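You operate a simulated robot arm through the tools that you are given. There is no shell and no other tool. Be economical: measure what you need, move in short steps, check, and stop when the job is done.

The job below is to be done with a simulated two-armed robot. You get a single attempt, and the scene is never put back.

## Task
Wipe up the spill on the ottoman top with the dish cloth and put it back.

It is judged by the outcome, as a careful person would: the job done as asked, and still so three seconds after it is handed in. It fails if anything else is knocked over, pushed out of place, dropped, spilled or broken. Flat cloth is picked up by pressing the open fingertips on it (5 to 10 N) and closing them slowly along it; thin cloth reads only 2 to 8 mm in the jaws.

## Robot
Two 6-joint arms with two-finger parallel grippers on one trunk, on a base that drives. Base frame: it is fixed to the floor where the robot stands at the start and does not move with it; the origin is under the middle of the robot, x ahead of it, y to its left, z up. Readings come in m, rad, newtons and seconds.
The left shoulder is at the start at [0.06, 0.187, 0.697], the right one opposite. Payload 1.57 kg a hand.
Tool frame (each hand has its own): the origin (TCP) lies between the finger pads and is the grasp point; the fingertips stand 0.03 m ahead of it; z points along the fingers, y is the line along which they close. The gripper opens to 0.11 m. The fingers are 0.024 m wide and 0.012 m thick; the gripper's body (0.048 by 0.112 m) begins 0.078 m behind the TCP.
Orientation is told as [roll, pitch, yaw] about the base's x, y, z axes, in that order, counted from this pose: with the fingers straight down and closing along the base's y, the tool's x points along the base's -x, its y along +y and its z along -z.

## Interface
- The arms move only by the tool drive_tool. It takes "left_commands", "right_commands" or both (then of equal length, played together; a hand with none holds still); each is a list that holds one entry, the list of rows, each a list of 7 numbers: the shift along the base's x, y, z in cm, then the turn, a rotation vector about the base's x, y, z in rad, then the opening, from 0 (shut) to 1 (fully open). In form: [[[tx, ty, tz, ax, ay, az, hand], ...]]. A call has 1 to 20 rows; each row is the pose to reach, as a shift and turn from the pose commanded when the call began. A row lasts 0.2 s, in which the tool goes at most 0.05 m and 0.15 rad; a call with a longer step from one row to the next is refused whole, and so is a gripper value outside its range. Where a pose cannot be reached the arm comes as near as it can. A force on the tool above 40 N (or 10 N above the force at the start of the call, whichever is more), or a blocked arm, ends the call early, and 0.2 s more pass. The fingers move at their own pace (about 0.153 m/s each) and stop on an object; they squeeze with about 43 N. The grip force told is the motor's: it shows also when the fingers shut on nothing. Time passes only in rows, and 0.2 s behind the last, so rows that repeat a pose let the fingers close. It gives the time, the measured TCP pose, the force on the tool (base axes), the opening and the grip force at its end, in the units of the frame above (readings bear some noise), with the torque about the TCP (base axes, N m) and any sound that the robot's microphone picked up.
- Cameras (640 x 400 px; columns grow to the right, rows downward): "scene" is now at [0.009, 0.0084, 1.2325]; the picture's right is [0.11, -0.99, 0.00], its down [-0.83, -0.09, -0.56] and it looks along [0.55, 0.06, -0.83] (base axes); focal length 268 px, centre (320, 200). "left" rides on the left gripper at [0.07, -0.016, -0.141] in its tool frame; the picture's right is [0.23, 0.97, 0.00], its down [-0.86, 0.20, -0.48] and it looks along [-0.47, 0.11, 0.88] (tool axes); focal length 222 px, centre (320, 200). "right" rides on the right gripper at [0.07, 0.016, -0.141] in its tool frame; the picture's right is [-0.23, 0.97, 0.00], its down [-0.86, -0.20, -0.48] and it looks along [-0.47, -0.11, 0.88] (tool axes); focal length 222 px, centre (320, 200). There is no depth. A picture from a camera that has moved, and an enlarged one, comes with that camera's place and axes in the base frame and with its lens.
- capture(camera): a new picture of that camera. The clock stands still meanwhile.
- raise_lower(by): slides the trunk up (or, below 0, down) by that many m; the arms and the scene camera ride with it, the base frame stays. It gives what a move gives, with no picture.
- drive_base(legs): drives the robot by 1 to 6 legs, each [ahead, left, turn to the left] in m, m and rad, along the robot's own axes; the way and the turn of a leg run together, so that a leg with both is an arc; at most 1.5 m and 3.142 rad a leg. The arms and the cameras ride along, it lands a little off, and it stops where it bumps. It gives what a move gives.
- pan_tilt(pan, tilt): turns the head with the scene camera to pan (to the left, within 1.501 rad either way) and tilt (down, from -0.506 to 1.204), counted from straight ahead of the robot. It gives what a move gives.
- zoom(camera, box): a new picture of the part [left, top, right, bottom] of that camera's present view, enlarged. The clock stands still meanwhile.
- job_done(): hands the job in; it is judged then, once.

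Work in short steps. Places have to be worked out from the pictures, the camera data and where the tool is seen: move nearer, look again, correct. Check each grasp and each placing, and mend what went wrong. You have 120 turns and 88 pictures in all, those below and enlarged ones among them. Open the grippers and draw the arms clear of the work before you hand the job in, unless the task says otherwise; then end with one line.

The tools are called by a JSON object that holds its "name" and its "arguments". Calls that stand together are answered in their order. drive_tool: Moves the arms, as the interface text tells. Its arguments: {"type":"object","properties":{"left_commands":{"type":"array","items":{"type":"array","items":{"type":"array","items":{"type":"number"}}}},"right_commands":{"type":"array","items":{"type":"array","items":{"type":"array","items":{"type":"number"}}}}},"required":[]} The other tools are called the same way: raise_lower (by) slides the trunk up or down; drive_base (legs) drives the base; pan_tilt (pan, tilt) turns the head that bears the scene camera; capture (camera) takes a picture; zoom (camera, box) takes an enlarged picture of a part of a camera's view; job_done () hands the job in.

At the start:

```text
t: 0.0
left_tcp_pos: [0.4688, 0.1723, 0.7133]
left_tcp_rot: [0.001, 0.001, 0.0]
left_contact_force: [-0.4, 0.1, -0.8]
left_torque: [-0.01, 0.0, 0.0]
left_gripper_width: 0.1098
left_grasp_force: 0.0
right_tcp_pos: [0.3696, -0.1675, 0.695]
right_tcp_rot: [-0.001, -0.002, 0.0]
right_contact_force: [-0.8, 0.0, 0.0]
right_torque: [-0.01, -0.02, 0.02]
right_gripper_width: 0.1102
right_grasp_force: 0.0
trunk travel left (down, up): [-0.325, 0.665]
robot x, y, heading: [-0.002, 0.0043, -0.0]
head pan, tilt: [0.112, 0.981]
```

scene: 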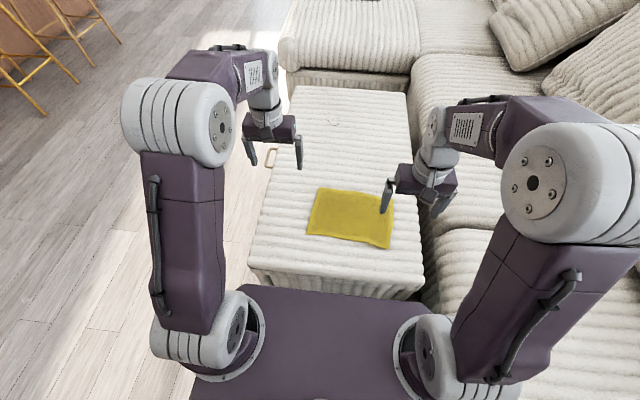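
right: 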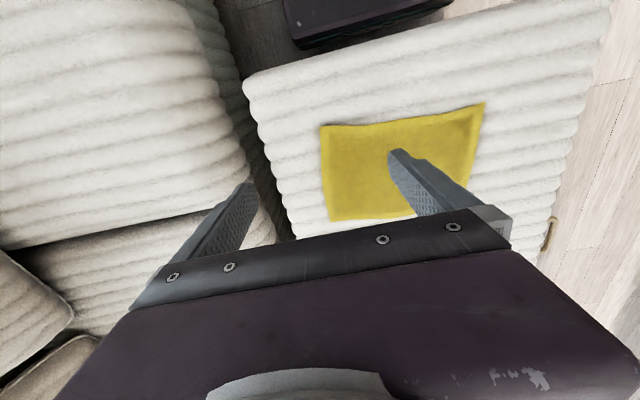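
left: 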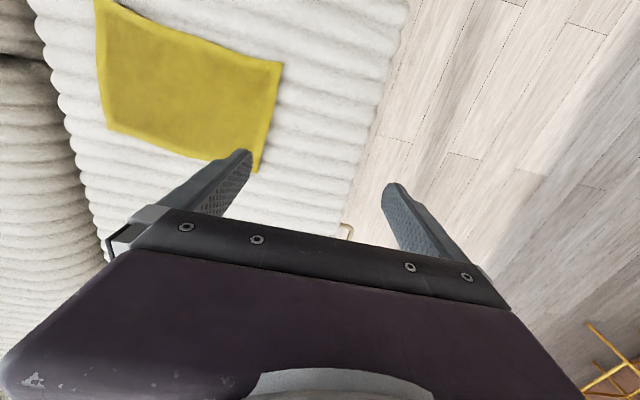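

The yellow cloth lies on the near part of the ottoman, and there is a faint mark near (333,120) that may be the spill. I zoom in to see it.

{"name": "zoom", "arguments": {"camera": "scene", "box": [250, 80, 430, 192]}}

{"name": "zoom", "arguments": {"camera": "scene", "box": [240, 170, 432, 290]}}

```text
3.56 times, centred on (340, 136) of scene
camera zoom: at [0.009, 0.0084, 1.2325], right [0.11, -0.99, 0.0], down [-0.83, -0.09, -0.56], along [0.55, 0.06, -0.83], focal length 952 px, centre (249, 428)
```

zoom: 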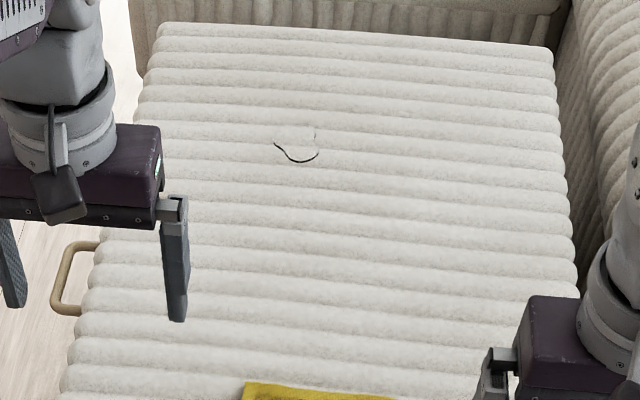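

```text
3.33 times, centred on (336, 230) of scene
camera zoom: at [0.009, 0.0084, 1.2325], right [0.11, -0.99, 0.0], down [-0.83, -0.09, -0.56], along [0.55, 0.06, -0.83], focal length 892 px, centre (267, 100)
```

zoom: 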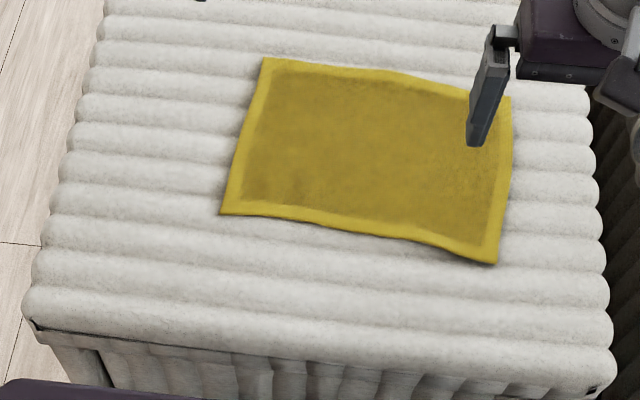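

The cloth's corners work out to about (0.62,0.08), (0.59,-0.20), (0.39,-0.18) and (0.41,0.10). The clear spill is near (1.01,0.06), too far to reach from here. I plan to pick up the cloth at two points near its near edge, so I bring both hands above those points.

{"name": "drive_tool", "arguments": {"left_commands": [[[-0.4, -1.5, -3, 0, 0, 0, 0.4], [-0.8, -3, -6, 0, 0, 0, 0.4], [-1.2, -4.6, -9, 0, 0, 0, 0.4], [-1.7, -6.1, -12, 0, 0, 0, 0.4], [-2.1, -7.6, -15, 0, 0, 0, 0.4], [-2.5, -9.2, -18, 0, 0, 0, 0.4], [-2.9, -10.7, -21.3, 0, 0, 0, 0.4]]], "right_commands": [[[0.7, 0.3, -3, 0, 0, 0, 0.4], [1.4, 0.6, -6, 0, 0, 0, 0.4], [2.1, 1, -9, 0, 0, 0, 0.4], [2.9, 1.3, -12, 0, 0, 0, 0.4], [3.6, 1.6, -15, 0, 0, 0, 0.4], [4.3, 1.9, -17, 0, 0, 0, 0.4], [5, 2.2, -19.5, 0, 0, 0, 0.4]]]}}

{"name": "capture", "arguments": {"camera": "scene"}}

{"name": "capture", "arguments": {"camera": "left"}}

{"name": "capture", "arguments": {"camera": "right"}}

```text
t: 1.6
left_tcp_pos: [0.4393, 0.0642, 0.5016]
left_tcp_rot: [0.001, -0.001, 0.0]
left_contact_force: [-0.4, 0.6, 0.3]
left_torque: [0.0, 0.02, 0.05]
left_gripper_width: 0.044
left_grasp_force: 0.0
right_tcp_pos: [0.4213, -0.1438, 0.4981]
right_tcp_rot: [-0.002, 0.0, 0.0]
right_contact_force: [-0.4, 0.3, -0.2]
right_torque: [-0.01, 0.02, -0.02]
right_gripper_width: 0.0441
right_grasp_force: 0.0
trunk travel left (down, up): [-0.325, 0.665]
robot x, y, heading: [-0.0008, 0.0041, 0.003]
head pan, tilt: [0.112, 0.981]
```

```text
82 pictures are left
camera scene: at [0.0097, 0.0082, 1.2325], right [0.11, -0.99, 0.0], down [-0.83, -0.09, -0.56], along [0.55, 0.06, -0.83], focal length 268 px, centre (320, 200)
```

scene: 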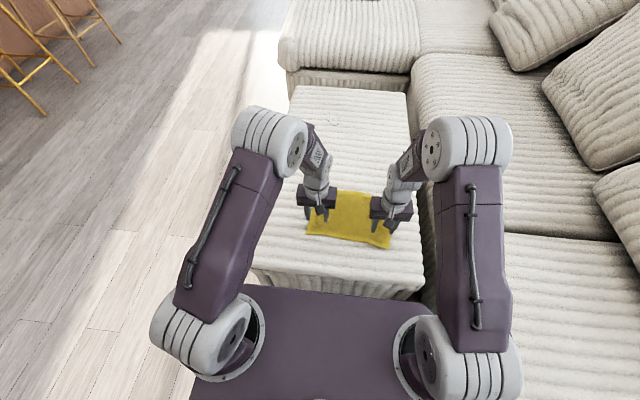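

```text
81 pictures are left
camera left: at [0.3695, 0.0487, 0.6428], right [-0.23, 0.97, 0.0], down [0.86, 0.2, 0.48], along [0.47, 0.11, -0.88], focal length 222 px, centre (320, 200)
```

left: 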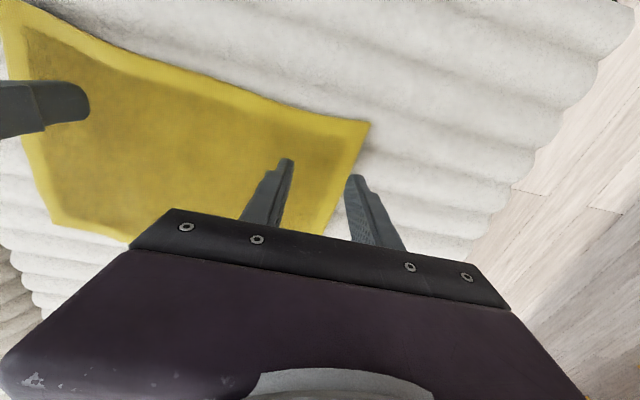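

```text
80 pictures are left
camera right: at [0.3499, -0.1277, 0.6406], right [0.23, 0.97, 0.0], down [0.86, -0.2, 0.48], along [0.47, -0.11, -0.88], focal length 222 px, centre (320, 200)
```

right: 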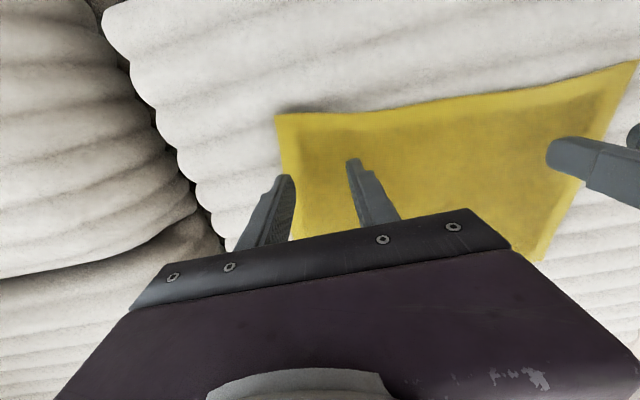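

The corners check out from the wrist cameras: (0.396,0.108) on the left and (0.371,-0.179) on the right. I shift both hands 1 cm inward and lower them to just above the cloth.

{"name": "drive_tool", "arguments": {"left_commands": [[[-0.3, -1, -2, 0, 0, 0, 0.4], [-0.3, -1, -4, 0, 0, 0, 0.4], [-0.3, -1, -5, 0, 0, 0, 0.4], [-0.3, -1, -6, 0, 0, 0, 0.4], [-0.3, -1, -6.5, 0, 0, 0, 0.4]]], "right_commands": [[[-0.3, 1, -2, 0, 0, 0, 0.4], [-0.3, 1, -4, 0, 0, 0, 0.4], [-0.3, 1, -5, 0, 0, 0, 0.4], [-0.3, 1, -6, 0, 0, 0, 0.4], [-0.3, 1, -6.2, 0, 0, 0, 0.4]]]}}

```text
t: 2.1
left_tcp_pos: [0.4372, 0.0573, 0.4825]
left_tcp_rot: [0.0, 0.0, 0.0]
left_contact_force: [-3.3, 2.1, 12.8]
left_torque: [0.02, 0.12, -0.01]
left_gripper_width: 0.0441
left_grasp_force: 0.0
right_tcp_pos: [0.4181, -0.1339, 0.4827]
right_tcp_rot: [-0.003, -0.003, 0.0]
right_contact_force: [-2.2, -2.5, 16.0]
right_torque: [-0.08, 0.13, 0.0]
right_gripper_width: 0.044
right_grasp_force: 0.1
trunk travel left (down, up): [-0.325, 0.665]
robot x, y, heading: [-0.0019, 0.0002, -0.001]
head pan, tilt: [0.112, 0.981]
stopped in row 2 (right hand): the force on the tool passed its limit (the readings are from after the stop); the commanded pose is now the measured one
```

Contact came at TCP z ≈ 0.482, so the ottoman top is at about z = 0.45. That also makes the two camera estimates agree. It puts the left outer finger on the cloth's edge, so I lift, move the left hand inward and come down more slowly.

{"name": "drive_tool", "arguments": {"left_commands": [[[0, 0, 1, 0, 0, 0, 0.4], [0, -1.4, 1, 0, 0, 0, 0.4], [0, -1.4, 0.5, 0, 0, 0, 0.4], [0, -1.4, 0.3, 0, 0, 0, 0.4], [0, -1.4, 0.2, 0, 0, 0, 0.4]]], "right_commands": [[[0, 0, 1, 0, 0, 0, 0.4], [0, 0.4, 1, 0, 0, 0, 0.4], [0, 0.4, 0.5, 0, 0, 0, 0.4], [0, 0.4, 0.3, 0, 0, 0, 0.4], [0, 0.4, 0.2, 0, 0, 0, 0.4]]]}}

{"name": "capture", "arguments": {"camera": "left"}}

{"name": "capture", "arguments": {"camera": "right"}}

```text
t: 3.3
left_tcp_pos: [0.4359, 0.0425, 0.4832]
left_tcp_rot: [0.0, -0.001, 0.001]
left_contact_force: [-0.2, -0.2, 3.3]
left_torque: [0.02, -0.01, 0.02]
left_gripper_width: 0.0442
left_grasp_force: 0.1
right_tcp_pos: [0.4183, -0.131, 0.4832]
right_tcp_rot: [-0.002, -0.002, -0.001]
right_contact_force: [-0.3, -0.1, 4.1]
right_torque: [-0.01, 0.01, 0.02]
right_gripper_width: 0.044
right_grasp_force: 0.1
trunk travel left (down, up): [-0.325, 0.665]
robot x, y, heading: [0.0025, 0.0013, -0.0]
head pan, tilt: [0.112, 0.981]
```

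```text
79 pictures are left
camera left: at [0.3671, 0.0261, 0.6244], right [-0.23, 0.97, 0.0], down [0.85, 0.2, 0.48], along [0.47, 0.11, -0.88], focal length 222 px, centre (320, 200)
```

left: 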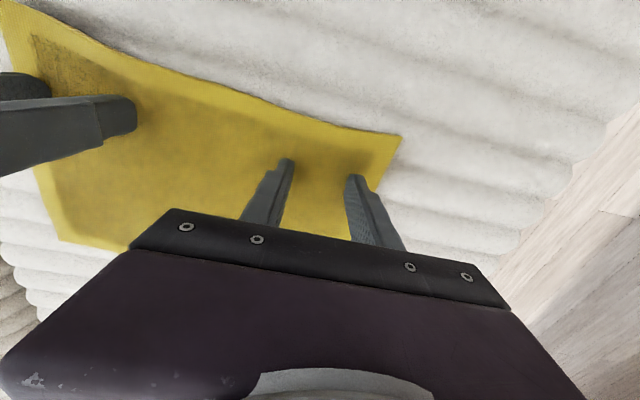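

```text
78 pictures are left
camera right: at [0.3474, -0.1155, 0.6253], right [0.23, 0.97, 0.0], down [0.85, -0.2, 0.48], along [0.47, -0.11, -0.88], focal length 222 px, centre (320, 200)
```

right: 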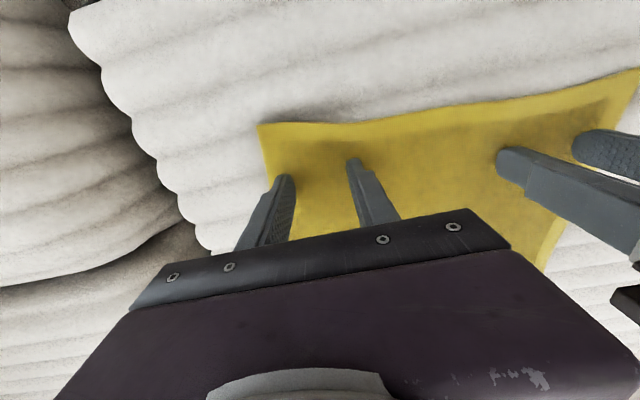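

Both hands touch lightly with every fingertip on the cloth. I press a little harder and close slowly.

{"name": "drive_tool", "arguments": {"left_commands": [[[0, 0, -0.15, 0, 0, 0, 0.4], [0, 0, -0.2, 0, 0, 0, 0.35], [0, 0, -0.2, 0, 0, 0, 0.3], [0, 0, -0.2, 0, 0, 0, 0.25], [0, 0, -0.2, 0, 0, 0, 0.2], [0, 0, -0.2, 0, 0, 0, 0.15], [0, 0, -0.2, 0, 0, 0, 0.1], [0, 0, -0.2, 0, 0, 0, 0.05], [0, 0, -0.2, 0, 0, 0, 0], [0, 0, -0.2, 0, 0, 0, 0], [0, 0, -0.2, 0, 0, 0, 0]]], "right_commands": [[[0, 0, -0.15, 0, 0, 0, 0.4], [0, 0, -0.15, 0, 0, 0, 0.35], [0, 0, -0.15, 0, 0, 0, 0.3], [0, 0, -0.15, 0, 0, 0, 0.25], [0, 0, -0.15, 0, 0, 0, 0.2], [0, 0, -0.15, 0, 0, 0, 0.15], [0, 0, -0.15, 0, 0, 0, 0.1], [0, 0, -0.15, 0, 0, 0, 0.05], [0, 0, -0.15, 0, 0, 0, 0], [0, 0, -0.15, 0, 0, 0, 0], [0, 0, -0.15, 0, 0, 0, 0]]]}}

{"name": "capture", "arguments": {"camera": "left"}}

{"name": "capture", "arguments": {"camera": "right"}}

```text
t: 5.7
left_tcp_pos: [0.4369, 0.0423, 0.4839]
left_tcp_rot: [0.0, -0.006, -0.001]
left_contact_force: [-0.5, -13.7, 30.5]
left_torque: [-0.41, 0.01, -0.15]
left_gripper_width: 0.0074
left_grasp_force: 27.0
right_tcp_pos: [0.4187, -0.1307, 0.4815]
right_tcp_rot: [0.001, -0.005, 0.001]
right_contact_force: [3.3, 18.1, 7.9]
right_torque: [0.56, -0.06, 0.06]
right_gripper_width: 0.0039
right_grasp_force: 25.4
trunk travel left (down, up): [-0.325, 0.665]
robot x, y, heading: [0.0011, 0.0008, -0.0]
head pan, tilt: [0.112, 0.981]
```

```text
77 pictures are left
camera left: at [0.3668, 0.0265, 0.6229], right [-0.23, 0.97, 0.0], down [0.85, 0.2, 0.48], along [0.47, 0.11, -0.88], focal length 222 px, centre (320, 200)
```

left: 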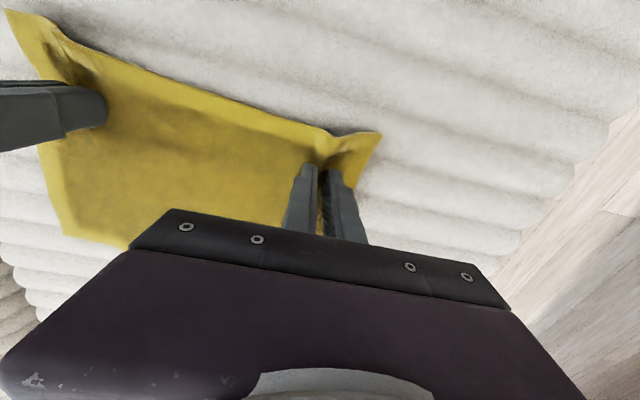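

```text
76 pictures are left
camera right: at [0.3469, -0.1151, 0.6244], right [0.23, 0.97, 0.0], down [0.85, -0.2, 0.48], along [0.47, -0.11, -0.88], focal length 222 px, centre (320, 200)
```

right: 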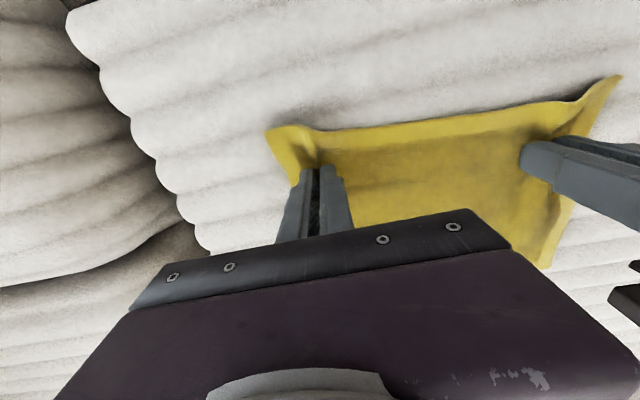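

Both hands have gathered folds, 7 mm and 4 mm wide, and the cloth is taut between them. I ease the hands together slightly and lift.

{"name": "drive_tool", "arguments": {"left_commands": [[[0, -0.4, 0.5, 0, 0, 0, 0], [0, -0.6, 1.5, 0, 0, 0, 0], [0, -0.6, 3, 0, 0, 0, 0], [0, -0.6, 6, 0, 0, 0, 0], [0, -0.6, 10, 0, 0, 0, 0], [0, -0.6, 14, 0, 0, 0, 0], [0, -0.6, 18, 0, 0, 0, 0], [0, -0.6, 22, 0, 0, 0, 0], [0, -0.6, 26, 0, 0, 0, 0]]], "right_commands": [[[0, 0.4, 0.5, 0, 0, 0, 0], [0, 0.6, 1.5, 0, 0, 0, 0], [0, 0.6, 3, 0, 0, 0, 0], [0, 0.6, 6, 0, 0, 0, 0], [0, 0.6, 10, 0, 0, 0, 0], [0, 0.6, 14, 0, 0, 0, 0], [0, 0.6, 18, 0, 0, 0, 0], [0, 0.6, 22, 0, 0, 0, 0], [0, 0.6, 26, 0, 0, 0, 0]]]}}

{"name": "capture", "arguments": {"camera": "scene"}}

{"name": "capture", "arguments": {"camera": "left"}}

```text
t: 7.7
left_tcp_pos: [0.4347, 0.0365, 0.7419]
left_tcp_rot: [0.003, 0.0, 0.0]
left_contact_force: [0.5, -1.1, -0.9]
left_torque: [-0.05, 0.01, 0.01]
left_gripper_width: 0.0045
left_grasp_force: 24.7
right_tcp_pos: [0.4201, -0.1236, 0.7412]
right_tcp_rot: [-0.001, 0.002, -0.001]
right_contact_force: [-0.1, 1.1, -0.9]
right_torque: [0.02, -0.01, 0.01]
right_gripper_width: 0.004
right_grasp_force: 24.9
trunk travel left (down, up): [-0.325, 0.665]
robot x, y, heading: [0.0014, -0.0036, -0.0]
head pan, tilt: [0.112, 0.981]
```

```text
75 pictures are left
camera scene: at [0.0085, 0.0084, 1.2324], right [0.11, -0.99, 0.0], down [-0.83, -0.09, -0.56], along [0.55, 0.06, -0.83], focal length 268 px, centre (320, 200)
```

scene: 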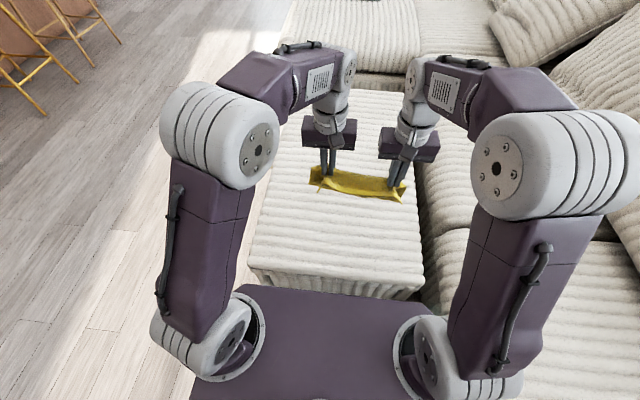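

```text
74 pictures are left
camera left: at [0.3659, 0.0196, 0.8838], right [-0.23, 0.97, 0.0], down [0.86, 0.2, 0.48], along [0.47, 0.11, -0.88], focal length 222 px, centre (320, 200)
```

left: 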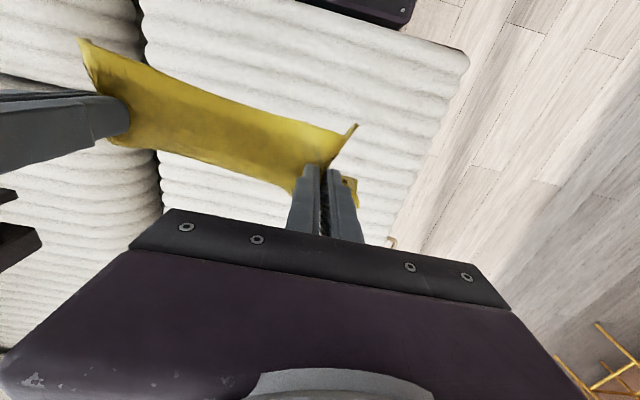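

Both hands hold the cloth well clear of the ottoman. With the top at z = 0.45, the spill works out to about (0.95,0.05). I drive round to the ottoman's left side: back, left, forward, then turn to face it.

{"name": "drive_base", "arguments": {"legs": [[-0.2, 0, 0], [0, 0.85, 0]]}}

{"name": "drive_base", "arguments": {"legs": [[1.15, 0, 0], [0, 0, -1.571]]}}

{"name": "capture", "arguments": {"camera": "scene"}}

```text
t: 13.3
left_tcp_pos: [0.2547, 0.8678, 0.7412]
left_tcp_rot: [0.001, 0.0, -0.031]
left_contact_force: [-0.2, -0.5, -0.2]
left_torque: [0.0, 0.03, 0.02]
left_gripper_width: 0.0045
left_grasp_force: 24.8
right_tcp_pos: [0.234, 0.7093, 0.7404]
right_tcp_rot: [-0.003, 0.001, -0.03]
right_contact_force: [0.0, -0.6, -0.2]
right_torque: [0.01, -0.04, 0.01]
right_gripper_width: 0.0036
right_grasp_force: 24.9
trunk travel left (down, up): [-0.325, 0.665]
robot x, y, heading: [-0.1861, 0.8453, -0.03]
head pan, tilt: [0.112, 0.981]
```

```text
t: 23.0
left_tcp_pos: [0.9879, 0.357, 0.7424]
left_tcp_rot: [0.003, 0.001, -1.613]
left_contact_force: [-1.2, 0.6, -0.1]
left_torque: [0.0, 0.03, 0.05]
left_gripper_width: 0.0043
left_grasp_force: 24.9
right_tcp_pos: [0.829, 0.3783, 0.7413]
right_tcp_rot: [-0.001, -0.001, -1.611]
right_contact_force: [0.4, -0.6, 0.1]
right_torque: [0.01, 0.02, 0.11]
right_gripper_width: 0.0034
right_grasp_force: 24.2
trunk travel left (down, up): [-0.325, 0.665]
robot x, y, heading: [0.9682, 0.7937, -1.613]
head pan, tilt: [0.112, 0.981]
```

```text
73 pictures are left
camera scene: at [0.9754, 0.7838, 1.2325], right [-1.0, -0.07, 0.0], down [-0.06, 0.83, -0.56], along [0.04, -0.56, -0.83], focal length 268 px, centre (320, 200)
```

scene: 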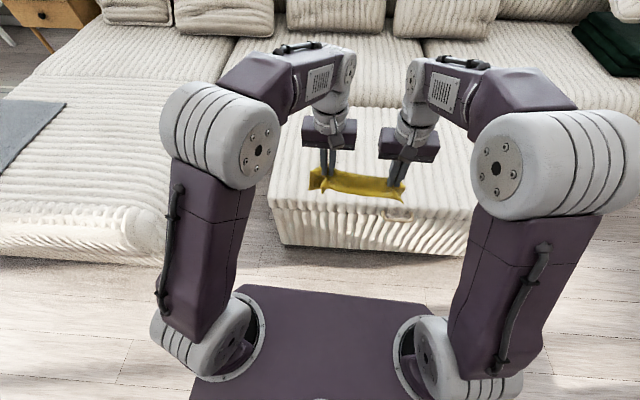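

I'm facing the ottoman's left side, whose edge is at y ≈ 0.27. I move in by 0.2 m and straighten up, then look for the spill.

{"name": "drive_base", "arguments": {"legs": [[0.2, 0, 0.04]]}}

{"name": "capture", "arguments": {"camera": "scene"}}

{"name": "capture", "arguments": {"camera": "left"}}

{"name": "capture", "arguments": {"camera": "right"}}

```text
t: 24.6
left_tcp_pos: [1.002, 0.1587, 0.7419]
left_tcp_rot: [0.001, 0.001, -1.568]
left_contact_force: [-1.2, -0.4, -0.1]
left_torque: [-0.01, -0.01, 0.08]
left_gripper_width: 0.0045
left_grasp_force: 24.7
right_tcp_pos: [0.8424, 0.1731, 0.7412]
right_tcp_rot: [0.001, -0.001, -1.567]
right_contact_force: [0.1, -1.2, 0.1]
right_torque: [0.01, 0.02, 0.06]
right_gripper_width: 0.0037
right_grasp_force: 24.2
trunk travel left (down, up): [-0.325, 0.665]
robot x, y, heading: [0.9652, 0.597, -1.566]
head pan, tilt: [0.112, 0.981]
```

```text
72 pictures are left
camera scene: at [0.9723, 0.5838, 1.2325], right [-0.99, -0.11, 0.0], down [-0.09, 0.83, -0.56], along [0.06, -0.55, -0.83], focal length 268 px, centre (320, 200)
```

scene: 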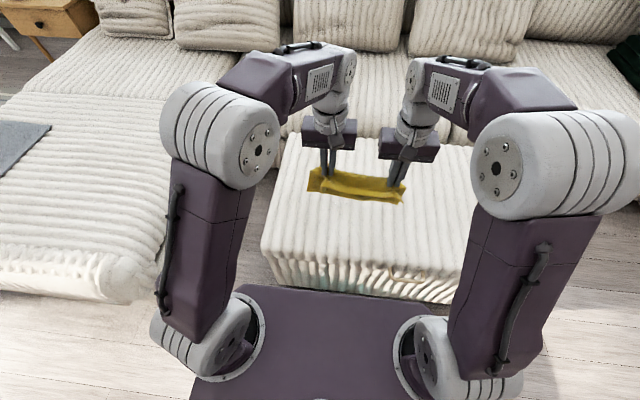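

```text
71 pictures are left
camera left: at [0.9867, 0.228, 0.8826], right [0.97, 0.23, 0.0], down [0.2, -0.86, 0.48], along [0.11, -0.46, -0.88], focal length 222 px, centre (320, 200)
```

left: 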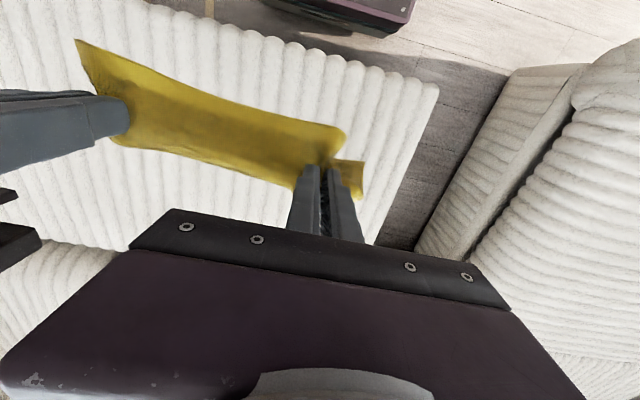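

```text
70 pictures are left
camera right: at [0.8578, 0.242, 0.8816], right [0.97, -0.22, 0.0], down [-0.2, -0.86, 0.48], along [-0.11, -0.47, -0.88], focal length 222 px, centre (320, 200)
```

right: 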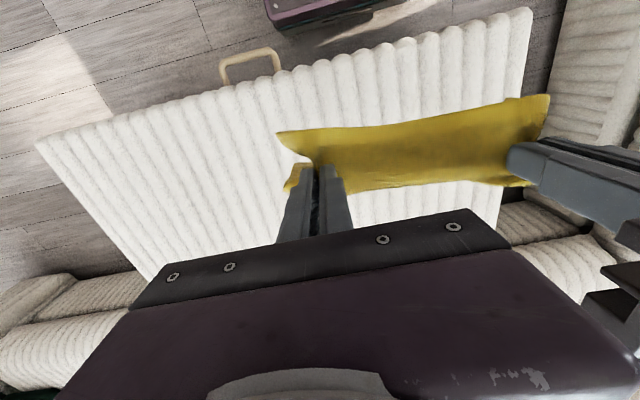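

The spill should project near (343,200) in the scene view, just by the cloth. I pull the hands back toward the robot to uncover it and then zoom.

{"name": "drive_tool", "arguments": {"left_commands": [[[0, 3, 2, 0, 0, 0, 0], [0, 6, 4, 0, 0, 0, 0], [0, 9, 6, 0, 0, 0, 0], [0, 10, 6, 0, 0, 0, 0]]], "right_commands": [[[0, 3, 2, 0, 0, 0, 0], [0, 6, 4, 0, 0, 0, 0], [0, 9, 6, 0, 0, 0, 0], [0, 10, 6, 0, 0, 0, 0]]]}}

{"name": "zoom", "arguments": {"camera": "scene", "box": [240, 100, 464, 240]}}

```text
t: 25.6
left_tcp_pos: [1.0036, 0.2602, 0.8014]
left_tcp_rot: [0.0, 0.0, -1.569]
left_contact_force: [-1.2, 0.3, -0.4]
left_torque: [0.0, 0.04, 0.01]
left_gripper_width: 0.004
left_grasp_force: 25.0
right_tcp_pos: [0.8428, 0.2747, 0.8033]
right_tcp_rot: [-0.001, 0.0, -1.568]
right_contact_force: [0.7, 0.0, 0.2]
right_torque: [-0.03, -0.03, 0.05]
right_gripper_width: 0.0034
right_grasp_force: 24.6
trunk travel left (down, up): [-0.325, 0.665]
robot x, y, heading: [0.9669, 0.5932, -1.564]
head pan, tilt: [0.112, 0.981]
```

```text
2.86 times, centred on (352, 170) of scene
camera zoom: at [0.9722, 0.5848, 1.2325], right [-0.99, -0.11, 0.0], down [-0.09, 0.83, -0.56], along [0.06, -0.55, -0.83], focal length 765 px, centre (229, 286)
```

zoom: 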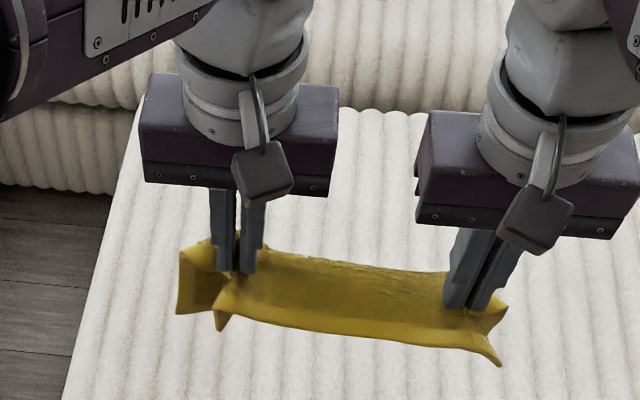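

The cloth still hides it. Lowering the hands should drop the cloth below that line of sight.

{"name": "drive_tool", "arguments": {"left_commands": [[[0, 1, -4, 0, 0, 0, 0], [0, 2, -8, 0, 0, 0, 0], [0, 3, -12, 0, 0, 0, 0], [0, 3, -15, 0, 0, 0, 0]]], "right_commands": [[[0, 0, -4, 0, 0, 0, 0], [0, 0.5, -8, 0, 0, 0, 0], [0, 1.5, -12, 0, 0, 0, 0], [0, 1.5, -15, 0, 0, 0, 0]]]}}

{"name": "zoom", "arguments": {"camera": "scene", "box": [240, 120, 464, 260]}}

```text
t: 26.6
left_tcp_pos: [1.0028, 0.2904, 0.6558]
left_tcp_rot: [0.001, 0.0, -1.568]
left_contact_force: [-0.7, -0.4, -0.6]
left_torque: [0.02, 0.03, 0.03]
left_gripper_width: 0.0044
left_grasp_force: 24.7
right_tcp_pos: [0.8416, 0.2899, 0.6488]
right_tcp_rot: [0.0, -0.002, -1.568]
right_contact_force: [0.4, 0.2, 0.1]
right_torque: [0.02, -0.05, 0.08]
right_gripper_width: 0.0033
right_grasp_force: 25.1
trunk travel left (down, up): [-0.325, 0.665]
robot x, y, heading: [0.9666, 0.592, -1.57]
head pan, tilt: [0.112, 0.981]
```

```text
2.86 times, centred on (352, 190) of scene
camera zoom: at [0.9722, 0.5842, 1.2325], right [-0.99, -0.11, 0.0], down [-0.09, 0.83, -0.56], along [0.06, -0.55, -0.83], focal length 765 px, centre (229, 229)
```

zoom: 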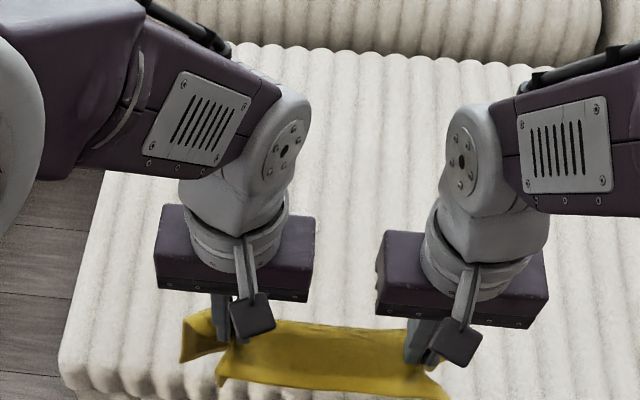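

Part of the expected spot is behind the left gripper. I shift both hands 4 cm toward +x so the gap is centred on it.

{"name": "drive_tool", "arguments": {"left_commands": [[[2, 0, 0, 0, 0, 0, 0], [4.5, 0, 0, 0, 0, 0, 0]]], "right_commands": [[[2, 0, 0, 0, 0, 0, 0], [4.5, 0, 0, 0, 0, 0, 0]]]}}

{"name": "zoom", "arguments": {"camera": "scene", "box": [280, 140, 424, 230]}}

```text
t: 27.2
left_tcp_pos: [1.0478, 0.2901, 0.6523]
left_tcp_rot: [0.001, -0.001, -1.57]
left_contact_force: [-0.2, 0.3, -0.2]
left_torque: [-0.01, 0.04, 0.03]
left_gripper_width: 0.0044
left_grasp_force: 25.1
right_tcp_pos: [0.8867, 0.2886, 0.65]
right_tcp_rot: [0.0, 0.0, -1.567]
right_contact_force: [1.1, -0.1, 0.0]
right_torque: [-0.04, -0.06, 0.07]
right_gripper_width: 0.0035
right_grasp_force: 25.0
trunk travel left (down, up): [-0.325, 0.665]
robot x, y, heading: [0.9632, 0.597, -1.563]
head pan, tilt: [0.112, 0.981]
```

```text
4.44 times, centred on (352, 185) of scene
camera zoom: at [0.9728, 0.585, 1.2325], right [-0.99, -0.11, 0.0], down [-0.1, 0.83, -0.56], along [0.06, -0.55, -0.83], focal length 1189 px, centre (178, 267)
```

zoom: 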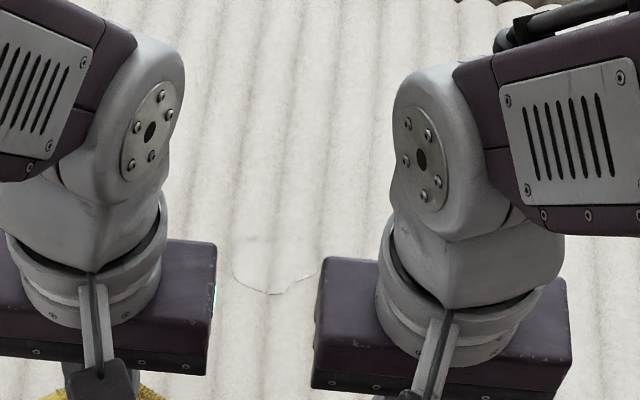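

The spill outline shows clearly now, centred at about (0.953,0.053) with a radius of about 4 cm. I carry the cloth out past it, then lay it down toward me so it covers the spill.

{"name": "drive_tool", "arguments": {"left_commands": [[[-1.4, -4, 0, 0, 0, 0, 0], [-1.4, -8, 0, 0, 0, 0, 0], [-1.4, -12, 0, 0, 0, 0, 0], [-1.4, -16, 0, 0, 0, 0, 0], [-1.4, -20, 0, 0, 0, 0, 0], [-1.4, -24, 0, 0, 0, 0, 0], [-1.4, -27.5, 0, 0, 0, 0, 0], [-1.4, -27.5, 0, 0, 0, 0, 0]]], "right_commands": [[[-1.4, -4, 0, 0, 0, 0, 0], [-1.4, -8, 0, 0, 0, 0, 0], [-1.4, -12, 0, 0, 0, 0, 0], [-1.4, -16, 0, 0, 0, 0, 0], [-1.4, -20, 0, 0, 0, 0, 0], [-1.4, -24, 0, 0, 0, 0, 0], [-1.4, -27.5, 0, 0, 0, 0, 0], [-1.4, -27.5, 0, 0, 0, 0, 0]]]}}

{"name": "drive_tool", "arguments": {"left_commands": [[[0, 0, -2, 0, 0, 0, 0], [0, 0.5, -4, 0, 0, 0, 0], [0, 2, -6, 0, 0, 0, 0], [0, 4, -8, 0, 0, 0, 0], [0, 6, -10, 0, 0, 0, 0], [0, 8, -12, 0, 0, 0, 0], [0, 9.5, -14, 0, 0, 0, 0], [0, 10.5, -15.5, 0, 0, 0, 0], [0, 10.5, -15.5, 0, 0, 0, 0]]], "right_commands": [[[0, 0, -2, 0, 0, 0, 0], [0, 0.5, -4, 0, 0, 0, 0], [0, 2, -6, 0, 0, 0, 0], [0, 4, -8, 0, 0, 0, 0], [0, 6, -10, 0, 0, 0, 0], [0, 8, -12, 0, 0, 0, 0], [0, 9.5, -14, 0, 0, 0, 0], [0, 10.5, -15.5, 0, 0, 0, 0], [0, 10.5, -15.5, 0, 0, 0, 0]]]}}

{"name": "capture", "arguments": {"camera": "scene"}}

```text
t: 29.0
left_tcp_pos: [1.0359, 0.0166, 0.6518]
left_tcp_rot: [0.002, 0.0, -1.57]
left_contact_force: [-0.3, -0.9, -1.4]
left_torque: [0.01, 0.02, 0.01]
left_gripper_width: 0.0044
left_grasp_force: 25.2
right_tcp_pos: [0.8757, 0.0143, 0.6505]
right_tcp_rot: [-0.002, 0.0, -1.566]
right_contact_force: [-0.2, -1.0, -0.4]
right_torque: [0.02, -0.06, 0.06]
right_gripper_width: 0.0037
right_grasp_force: 24.5
trunk travel left (down, up): [-0.325, 0.665]
robot x, y, heading: [0.9659, 0.5954, -1.569]
head pan, tilt: [0.112, 0.981]
```

```text
t: 31.0
left_tcp_pos: [1.0348, 0.1192, 0.4989]
left_tcp_rot: [0.001, 0.0, -1.568]
left_contact_force: [0.2, 0.3, -0.8]
left_torque: [0.02, 0.03, 0.01]
left_gripper_width: 0.0045
left_grasp_force: 24.8
right_tcp_pos: [0.8743, 0.1198, 0.4951]
right_tcp_rot: [0.001, 0.001, -1.566]
right_contact_force: [0.9, 0.2, -0.3]
right_torque: [-0.01, 0.0, 0.05]
right_gripper_width: 0.0037
right_grasp_force: 24.6
trunk travel left (down, up): [-0.325, 0.665]
robot x, y, heading: [0.962, 0.5964, -1.564]
head pan, tilt: [0.112, 0.981]
```

```text
66 pictures are left
camera scene: at [0.9723, 0.5849, 1.2325], right [-0.99, -0.11, 0.0], down [-0.09, 0.83, -0.56], along [0.06, -0.55, -0.83], focal length 268 px, centre (320, 200)
```

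scene: 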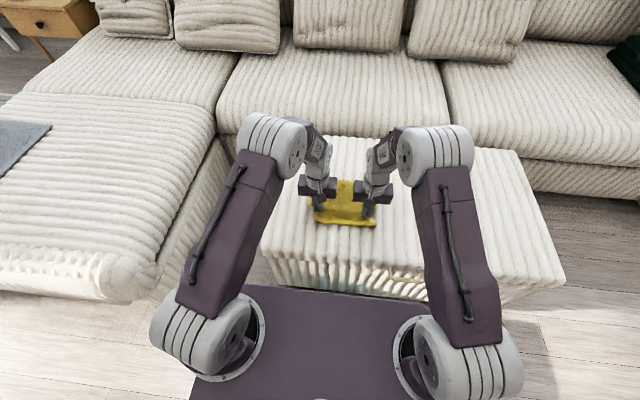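

The cloth now lies over the spill. I lower the fingertips until they press lightly, with the left hand moved over the spill's line.

{"name": "drive_tool", "arguments": {"left_commands": [[[-4, 0, 0.5, 0, 0, 0, 0], [-8, 0, 0.5, 0, 0, 0, 0], [-8, 0, -0.5, 0, 0, 0, 0], [-8, 0, -1, 0, 0, 0, 0], [-8, 0, -1.3, 0, 0, 0, 0], [-8, 0, -1.5, 0, 0, 0, 0]]], "right_commands": [[[-4, 0, 0.5, 0, 0, 0, 0], [-8, 0, 0.5, 0, 0, 0, 0], [-8, 0, 0, 0, 0, 0, 0], [-8, 0, -0.3, 0, 0, 0, 0], [-8, 0, -0.6, 0, 0, 0, 0], [-8, 0, -0.8, 0, 0, 0, 0]]]}}

{"name": "zoom", "arguments": {"camera": "scene", "box": [270, 150, 430, 250]}}

```text
t: 32.4
left_tcp_pos: [0.9536, 0.1186, 0.4841]
left_tcp_rot: [0.001, -0.004, -1.569]
left_contact_force: [2.3, 0.7, 10.4]
left_torque: [-0.05, -0.02, 0.07]
left_gripper_width: 0.0045
left_grasp_force: 25.0
right_tcp_pos: [0.7958, 0.119, 0.4886]
right_tcp_rot: [-0.002, -0.001, -1.568]
right_contact_force: [1.0, 1.0, 2.9]
right_torque: [0.07, -0.02, 0.05]
right_gripper_width: 0.0036
right_grasp_force: 24.2
trunk travel left (down, up): [-0.325, 0.665]
robot x, y, heading: [0.9634, 0.5971, -1.568]
head pan, tilt: [0.112, 0.981]
```

```text
4.00 times, centred on (350, 200) of scene
camera zoom: at [0.9727, 0.5865, 1.2327], right [-0.99, -0.11, 0.0], down [-0.1, 0.82, -0.56], along [0.06, -0.55, -0.83], focal length 1070 px, centre (200, 200)
```

zoom: 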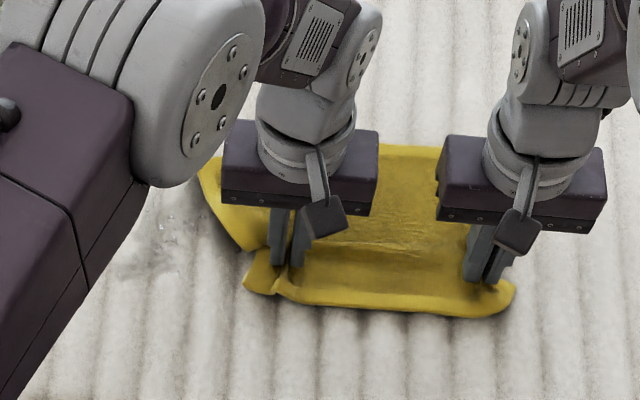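

The left hand presses at about 10 N on the folded cloth. I scrub back and forth across the spill along y, stepping sideways between strokes.

{"name": "drive_tool", "arguments": {"left_commands": [[[0, -2, 0, 0, 0, 0, 0], [0, -4, 0, 0, 0, 0, 0], [0, -6, 0, 0, 0, 0, 0], [0, -8, 0, 0, 0, 0, 0], [0, -10, 0, 0, 0, 0, 0], [0, -11.5, 0, 0, 0, 0, 0], [1.5, -10, 0, 0, 0, 0, 0], [1.5, -7.5, 0, 0, 0, 0, 0], [1.5, -5, 0, 0, 0, 0, 0], [1.5, -2.5, 0, 0, 0, 0, 0], [1.5, 0, 0, 0, 0, 0, 0]]], "right_commands": [[[0, -2, 0, 0, 0, 0, 0], [0, -4, 0, 0, 0, 0, 0], [0, -6, 0, 0, 0, 0, 0], [0, -8, 0, 0, 0, 0, 0], [0, -10, 0, 0, 0, 0, 0], [0, -11.5, 0, 0, 0, 0, 0], [1.5, -10, 0, 0, 0, 0, 0], [1.5, -7.5, 0, 0, 0, 0, 0], [1.5, -5, 0, 0, 0, 0, 0], [1.5, -2.5, 0, 0, 0, 0, 0], [1.5, 0, 0, 0, 0, 0, 0]]]}}

{"name": "zoom", "arguments": {"camera": "scene", "box": [270, 150, 430, 250]}}

```text
t: 34.8
left_tcp_pos: [0.9666, 0.1194, 0.4843]
left_tcp_rot: [-0.001, -0.007, -1.567]
left_contact_force: [1.4, -3.6, 11.4]
left_torque: [-0.1, 0.0, 0.06]
left_gripper_width: 0.0044
left_grasp_force: 25.3
left hand out of reach, approached as far as the arm can: row 5, 6, 7
right_tcp_pos: [0.8109, 0.1188, 0.4878]
right_tcp_rot: [0.0, -0.002, -1.564]
right_contact_force: [0.4, -2.1, 5.5]
right_torque: [-0.06, -0.01, 0.04]
right_gripper_width: 0.0036
right_grasp_force: 24.0
trunk travel left (down, up): [-0.325, 0.665]
robot x, y, heading: [0.9648, 0.5923, -1.565]
head pan, tilt: [0.112, 0.981]
```

```text
4.00 times, centred on (350, 200) of scene
camera zoom: at [0.9724, 0.5861, 1.2325], right [-0.99, -0.11, 0.0], down [-0.09, 0.82, -0.56], along [0.06, -0.55, -0.83], focal length 1070 px, centre (200, 200)
```

zoom: 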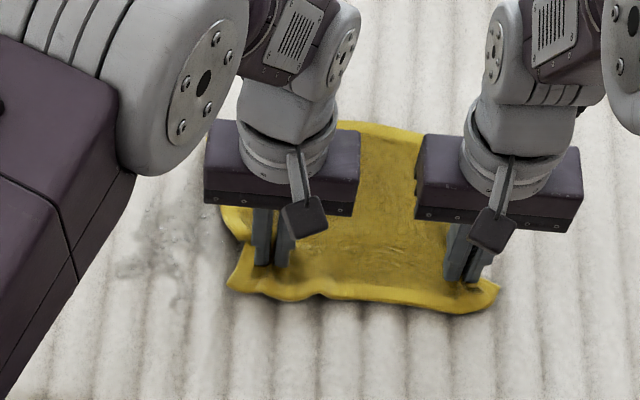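

There are grey smudges left of the cloth near (1.05,0.13) that might be shadow or smeared liquid. I lift the hands away and check the whole area.

{"name": "drive_tool", "arguments": {"left_commands": [[[0, 2, 4, 0, 0, 0, 0], [0, 5, 8, 0, 0, 0, 0], [-3, 9, 11, 0, 0, 0, 0], [-6, 13, 14, 0, 0, 0, 0], [-9, 16.5, 17, 0, 0, 0, 0], [-12, 16.5, 17, 0, 0, 0, 0]]], "right_commands": [[[0, 2, 4, 0, 0, 0, 0], [0, 5, 8, 0, 0, 0, 0], [-3, 9, 11, 0, 0, 0, 0], [-6, 13, 14, 0, 0, 0, 0], [-9, 16.5, 17, 0, 0, 0, 0], [-12, 16.5, 17, 0, 0, 0, 0]]]}}

{"name": "zoom", "arguments": {"camera": "scene", "box": [260, 130, 420, 230]}}

```text
refused: row 3 steps farther than a row can; nothing moved
```

```text
4.00 times, centred on (340, 180) of scene
camera zoom: at [0.9724, 0.5861, 1.2325], right [-0.99, -0.11, 0.0], down [-0.09, 0.82, -0.56], along [0.06, -0.55, -0.83], focal length 1070 px, centre (240, 280)
```

zoom: 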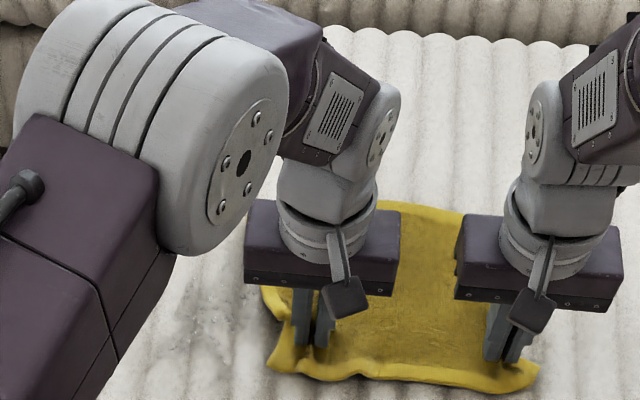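

One step was too long and the call was refused, so I repeat it with shorter steps.

{"name": "drive_tool", "arguments": {"left_commands": [[[0, 2, 3, 0, 0, 0, 0], [0, 4.5, 6, 0, 0, 0, 0], [-2, 7.5, 9, 0, 0, 0, 0], [-4, 10.5, 12, 0, 0, 0, 0], [-6, 13.5, 15, 0, 0, 0, 0], [-8.5, 16.5, 17, 0, 0, 0, 0], [-12, 16.5, 17, 0, 0, 0, 0]]], "right_commands": [[[0, 2, 3, 0, 0, 0, 0], [0, 4.5, 6, 0, 0, 0, 0], [-2, 7.5, 9, 0, 0, 0, 0], [-4, 10.5, 12, 0, 0, 0, 0], [-6, 13.5, 15, 0, 0, 0, 0], [-8.5, 16.5, 17, 0, 0, 0, 0], [-12, 16.5, 17, 0, 0, 0, 0]]]}}

{"name": "zoom", "arguments": {"camera": "scene", "box": [260, 130, 420, 230]}}

```text
t: 36.4
left_tcp_pos: [0.8444, 0.2841, 0.6529]
left_tcp_rot: [0.002, -0.001, -1.567]
left_contact_force: [-1.0, -0.5, 0.1]
left_torque: [-0.02, 0.01, 0.01]
left_gripper_width: 0.0043
left_grasp_force: 24.8
right_tcp_pos: [0.6882, 0.2834, 0.6571]
right_tcp_rot: [-0.001, 0.001, -1.565]
right_contact_force: [0.7, -0.3, 0.0]
right_torque: [0.0, -0.01, 0.05]
right_gripper_width: 0.0037
right_grasp_force: 24.1
trunk travel left (down, up): [-0.325, 0.665]
robot x, y, heading: [0.9662, 0.5959, -1.567]
head pan, tilt: [0.112, 0.981]
```

```text
4.00 times, centred on (340, 180) of scene
camera zoom: at [0.971, 0.5843, 1.2325], right [-0.99, -0.11, 0.0], down [-0.09, 0.83, -0.56], along [0.06, -0.55, -0.83], focal length 1070 px, centre (240, 280)
```

zoom: 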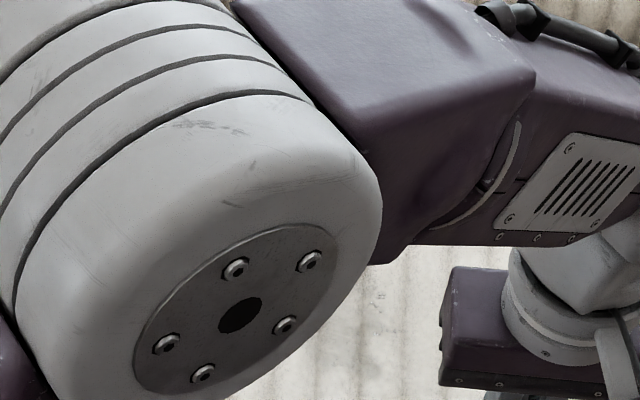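

The arm is in the way. I centre the gap on the spill, as before.

{"name": "drive_tool", "arguments": {"left_commands": [[[4, 0, 0, 0, 0, 0, 0], [8, 0, 0, 0, 0, 0, 0], [12, 0, 0, 0, 0, 0, 0], [16, 0, 0, 0, 0, 0, 0], [20, 0, 0, 0, 0, 0, 0]]], "right_commands": [[[4, 0, 0, 0, 0, 0, 0], [8, 0, 0, 0, 0, 0, 0], [12, 0, 0, 0, 0, 0, 0], [16, 0, 0, 0, 0, 0, 0], [20, 0, 0, 0, 0, 0, 0]]]}}

{"name": "zoom", "arguments": {"camera": "scene", "box": [260, 140, 420, 240]}}

```text
t: 37.6
left_tcp_pos: [1.0502, 0.2826, 0.6515]
left_tcp_rot: [0.0, 0.0, -1.567]
left_contact_force: [-0.9, -0.1, -0.4]
left_torque: [-0.02, 0.05, 0.01]
left_gripper_width: 0.0045
left_grasp_force: 25.0
right_tcp_pos: [0.8886, 0.2843, 0.6572]
right_tcp_rot: [-0.001, 0.0, -1.568]
right_contact_force: [0.4, 0.2, 0.1]
right_torque: [0.04, -0.02, 0.06]
right_gripper_width: 0.0036
right_grasp_force: 24.3
trunk travel left (down, up): [-0.325, 0.665]
robot x, y, heading: [0.9661, 0.5942, -1.563]
head pan, tilt: [0.112, 0.981]
```

```text
4.00 times, centred on (340, 190) of scene
camera zoom: at [0.9733, 0.5849, 1.2325], right [-0.99, -0.11, 0.0], down [-0.1, 0.83, -0.56], along [0.06, -0.55, -0.83], focal length 1070 px, centre (240, 240)
```

zoom: 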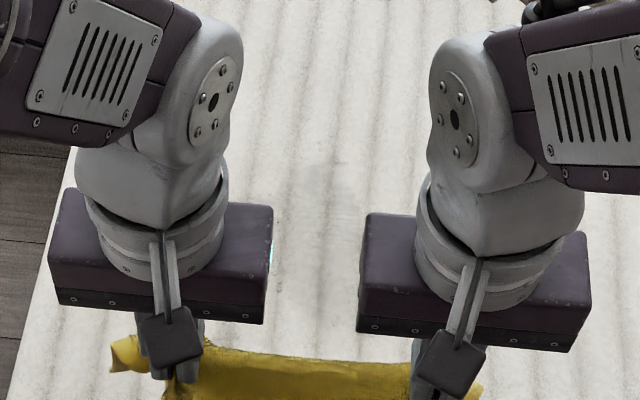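

The outline is gone, but a faint greyish patch may remain farther out near (0.96,0.0). I zoom in closer.

{"name": "zoom", "arguments": {"camera": "scene", "box": [310, 155, 374, 195]}}

{"name": "zoom", "arguments": {"camera": "scene", "box": [310, 185, 374, 225]}}

```text
10.00 times, centred on (342, 175) of scene
camera zoom: at [0.9733, 0.5849, 1.2325], right [-0.99, -0.11, 0.0], down [-0.1, 0.83, -0.56], along [0.06, -0.55, -0.83], focal length 2676 px, centre (100, 450)
```

zoom: 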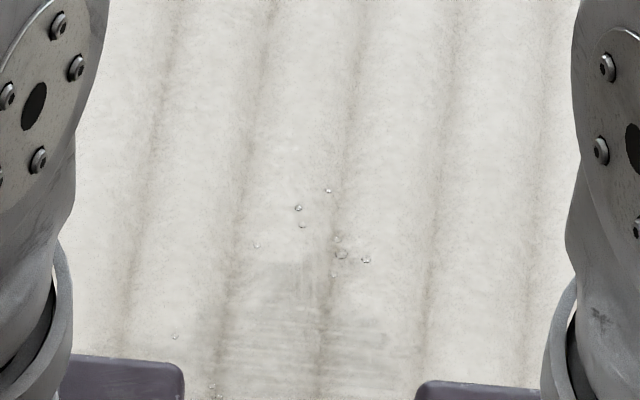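

```text
10.00 times, centred on (342, 205) of scene
camera zoom: at [0.9733, 0.5849, 1.2325], right [-0.99, -0.11, 0.0], down [-0.1, 0.83, -0.56], along [0.06, -0.55, -0.83], focal length 2676 px, centre (100, 150)
```

zoom: 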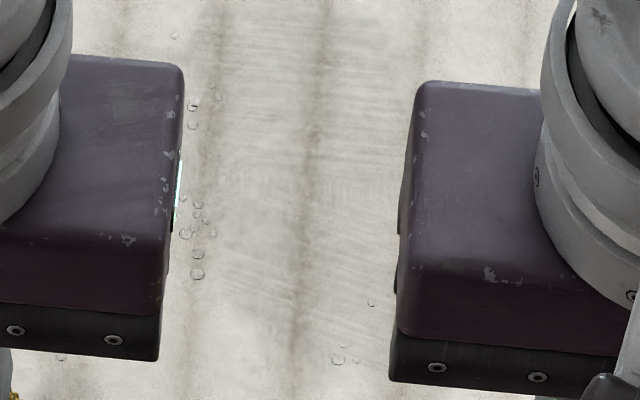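

Close up, small droplets remain scattered over roughly x 0.93–1.07 and y −0.06 to 0.15, so a wider wipe is needed. I shift the base 5 cm closer and 5 cm toward +x for reach.

{"name": "drive_base", "arguments": {"legs": [[0.0, 0.05, 0], [0.05, 0, 0]]}}

{"name": "capture", "arguments": {"camera": "scene"}}

```text
t: 39.0
left_tcp_pos: [1.0983, 0.2318, 0.6517]
left_tcp_rot: [0.001, 0.004, -1.566]
left_contact_force: [0.1, 0.6, -0.8]
left_torque: [0.01, 0.02, 0.0]
left_gripper_width: 0.0045
left_grasp_force: 24.6
right_tcp_pos: [0.9385, 0.2327, 0.6567]
right_tcp_rot: [0.0, -0.001, -1.565]
right_contact_force: [0.4, -0.4, -0.9]
right_torque: [0.05, -0.01, 0.04]
right_gripper_width: 0.0036
right_grasp_force: 24.7
trunk travel left (down, up): [-0.325, 0.665]
robot x, y, heading: [1.0169, 0.5457, -1.57]
head pan, tilt: [0.112, 0.981]
```

```text
58 pictures are left
camera scene: at [1.0221, 0.5341, 1.2325], right [-0.99, -0.11, 0.0], down [-0.1, 0.83, -0.56], along [0.06, -0.55, -0.83], focal length 268 px, centre (320, 200)
```

scene: 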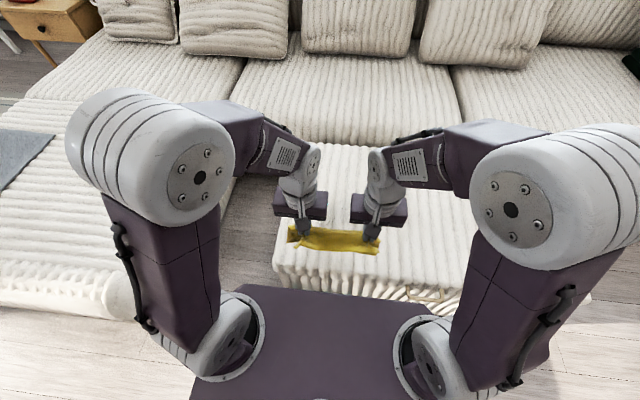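

No bump. I carry the cloth out to y ≈ −0.05, centred at x ≈ 1.0.

{"name": "drive_tool", "arguments": {"left_commands": [[[-1.4, -4, 0, 0, 0, 0, 0], [-1.4, -8, 0, 0, 0, 0, 0], [-1.4, -12, 0, 0, 0, 0, 0], [-1.4, -16, 0, 0, 0, 0, 0], [-1.4, -20, 0, 0, 0, 0, 0], [-1.4, -24, 0, 0, 0, 0, 0], [-1.4, -28, 0, 0, 0, 0, 0], [-1.4, -30, 0, 0, 0, 0, 0], [-1.4, -30, -2, 0, 0, 0, 0], [-1.4, -30, -4, 0, 0, 0, 0], [-1.4, -29, -6, 0, 0, 0, 0], [-1.4, -28, -8, 0, 0, 0, 0], [-1.4, -26, -10, 0, 0, 0, 0], [-1.4, -24, -12, 0, 0, 0, 0], [-1.4, -22, -14, 0, 0, 0, 0], [-1.4, -20, -15.5, 0, 0, 0, 0]]], "right_commands": [[[-1.4, -4, 0, 0, 0, 0, 0], [-1.4, -8, 0, 0, 0, 0, 0], [-1.4, -12, 0, 0, 0, 0, 0], [-1.4, -16, 0, 0, 0, 0, 0], [-1.4, -20, 0, 0, 0, 0, 0], [-1.4, -24, 0, 0, 0, 0, 0], [-1.4, -28, 0, 0, 0, 0, 0], [-1.4, -30, 0, 0, 0, 0, 0], [-1.4, -30, -2, 0, 0, 0, 0], [-1.4, -30, -4, 0, 0, 0, 0], [-1.4, -29, -6, 0, 0, 0, 0], [-1.4, -28, -8, 0, 0, 0, 0], [-1.4, -26, -10, 0, 0, 0, 0], [-1.4, -24, -12, 0, 0, 0, 0], [-1.4, -22, -14, 0, 0, 0, 0], [-1.4, -20, -15.5, 0, 0, 0, 0]]]}}

{"name": "zoom", "arguments": {"camera": "scene", "box": [260, 130, 420, 230]}}

```text
t: 42.4
left_tcp_pos: [1.0836, 0.0318, 0.496]
left_tcp_rot: [-0.001, -0.002, -1.568]
left_contact_force: [-0.2, -0.2, 0.6]
left_torque: [0.02, 0.01, 0.06]
left_gripper_width: 0.0042
left_grasp_force: 24.9
left hand out of reach, approached as far as the arm can: row 7, 8, 9, 10, 11, 12
right_tcp_pos: [0.9251, 0.0337, 0.5019]
right_tcp_rot: [-0.002, -0.002, -1.565]
right_contact_force: [0.3, -0.2, -0.2]
right_torque: [-0.01, -0.04, 0.06]
right_gripper_width: 0.0035
right_grasp_force: 24.6
right hand out of reach, approached as far as the arm can: row 7, 8, 9, 10, 11
trunk travel left (down, up): [-0.325, 0.665]
robot x, y, heading: [1.0139, 0.5431, -1.567]
head pan, tilt: [0.112, 0.981]
```

```text
4.00 times, centred on (340, 180) of scene
camera zoom: at [1.0221, 0.5356, 1.2325], right [-0.99, -0.11, 0.0], down [-0.1, 0.83, -0.56], along [0.06, -0.55, -0.83], focal length 1070 px, centre (240, 280)
```

zoom: 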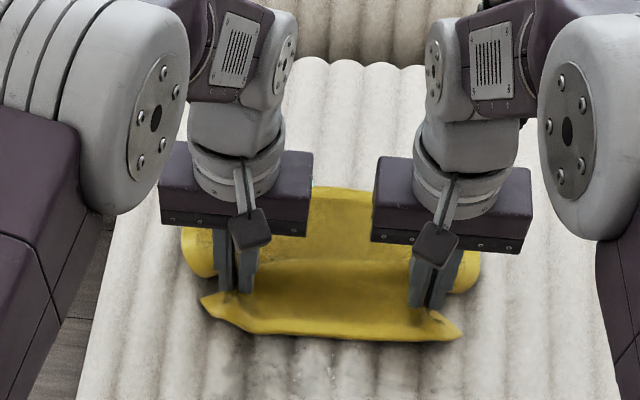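

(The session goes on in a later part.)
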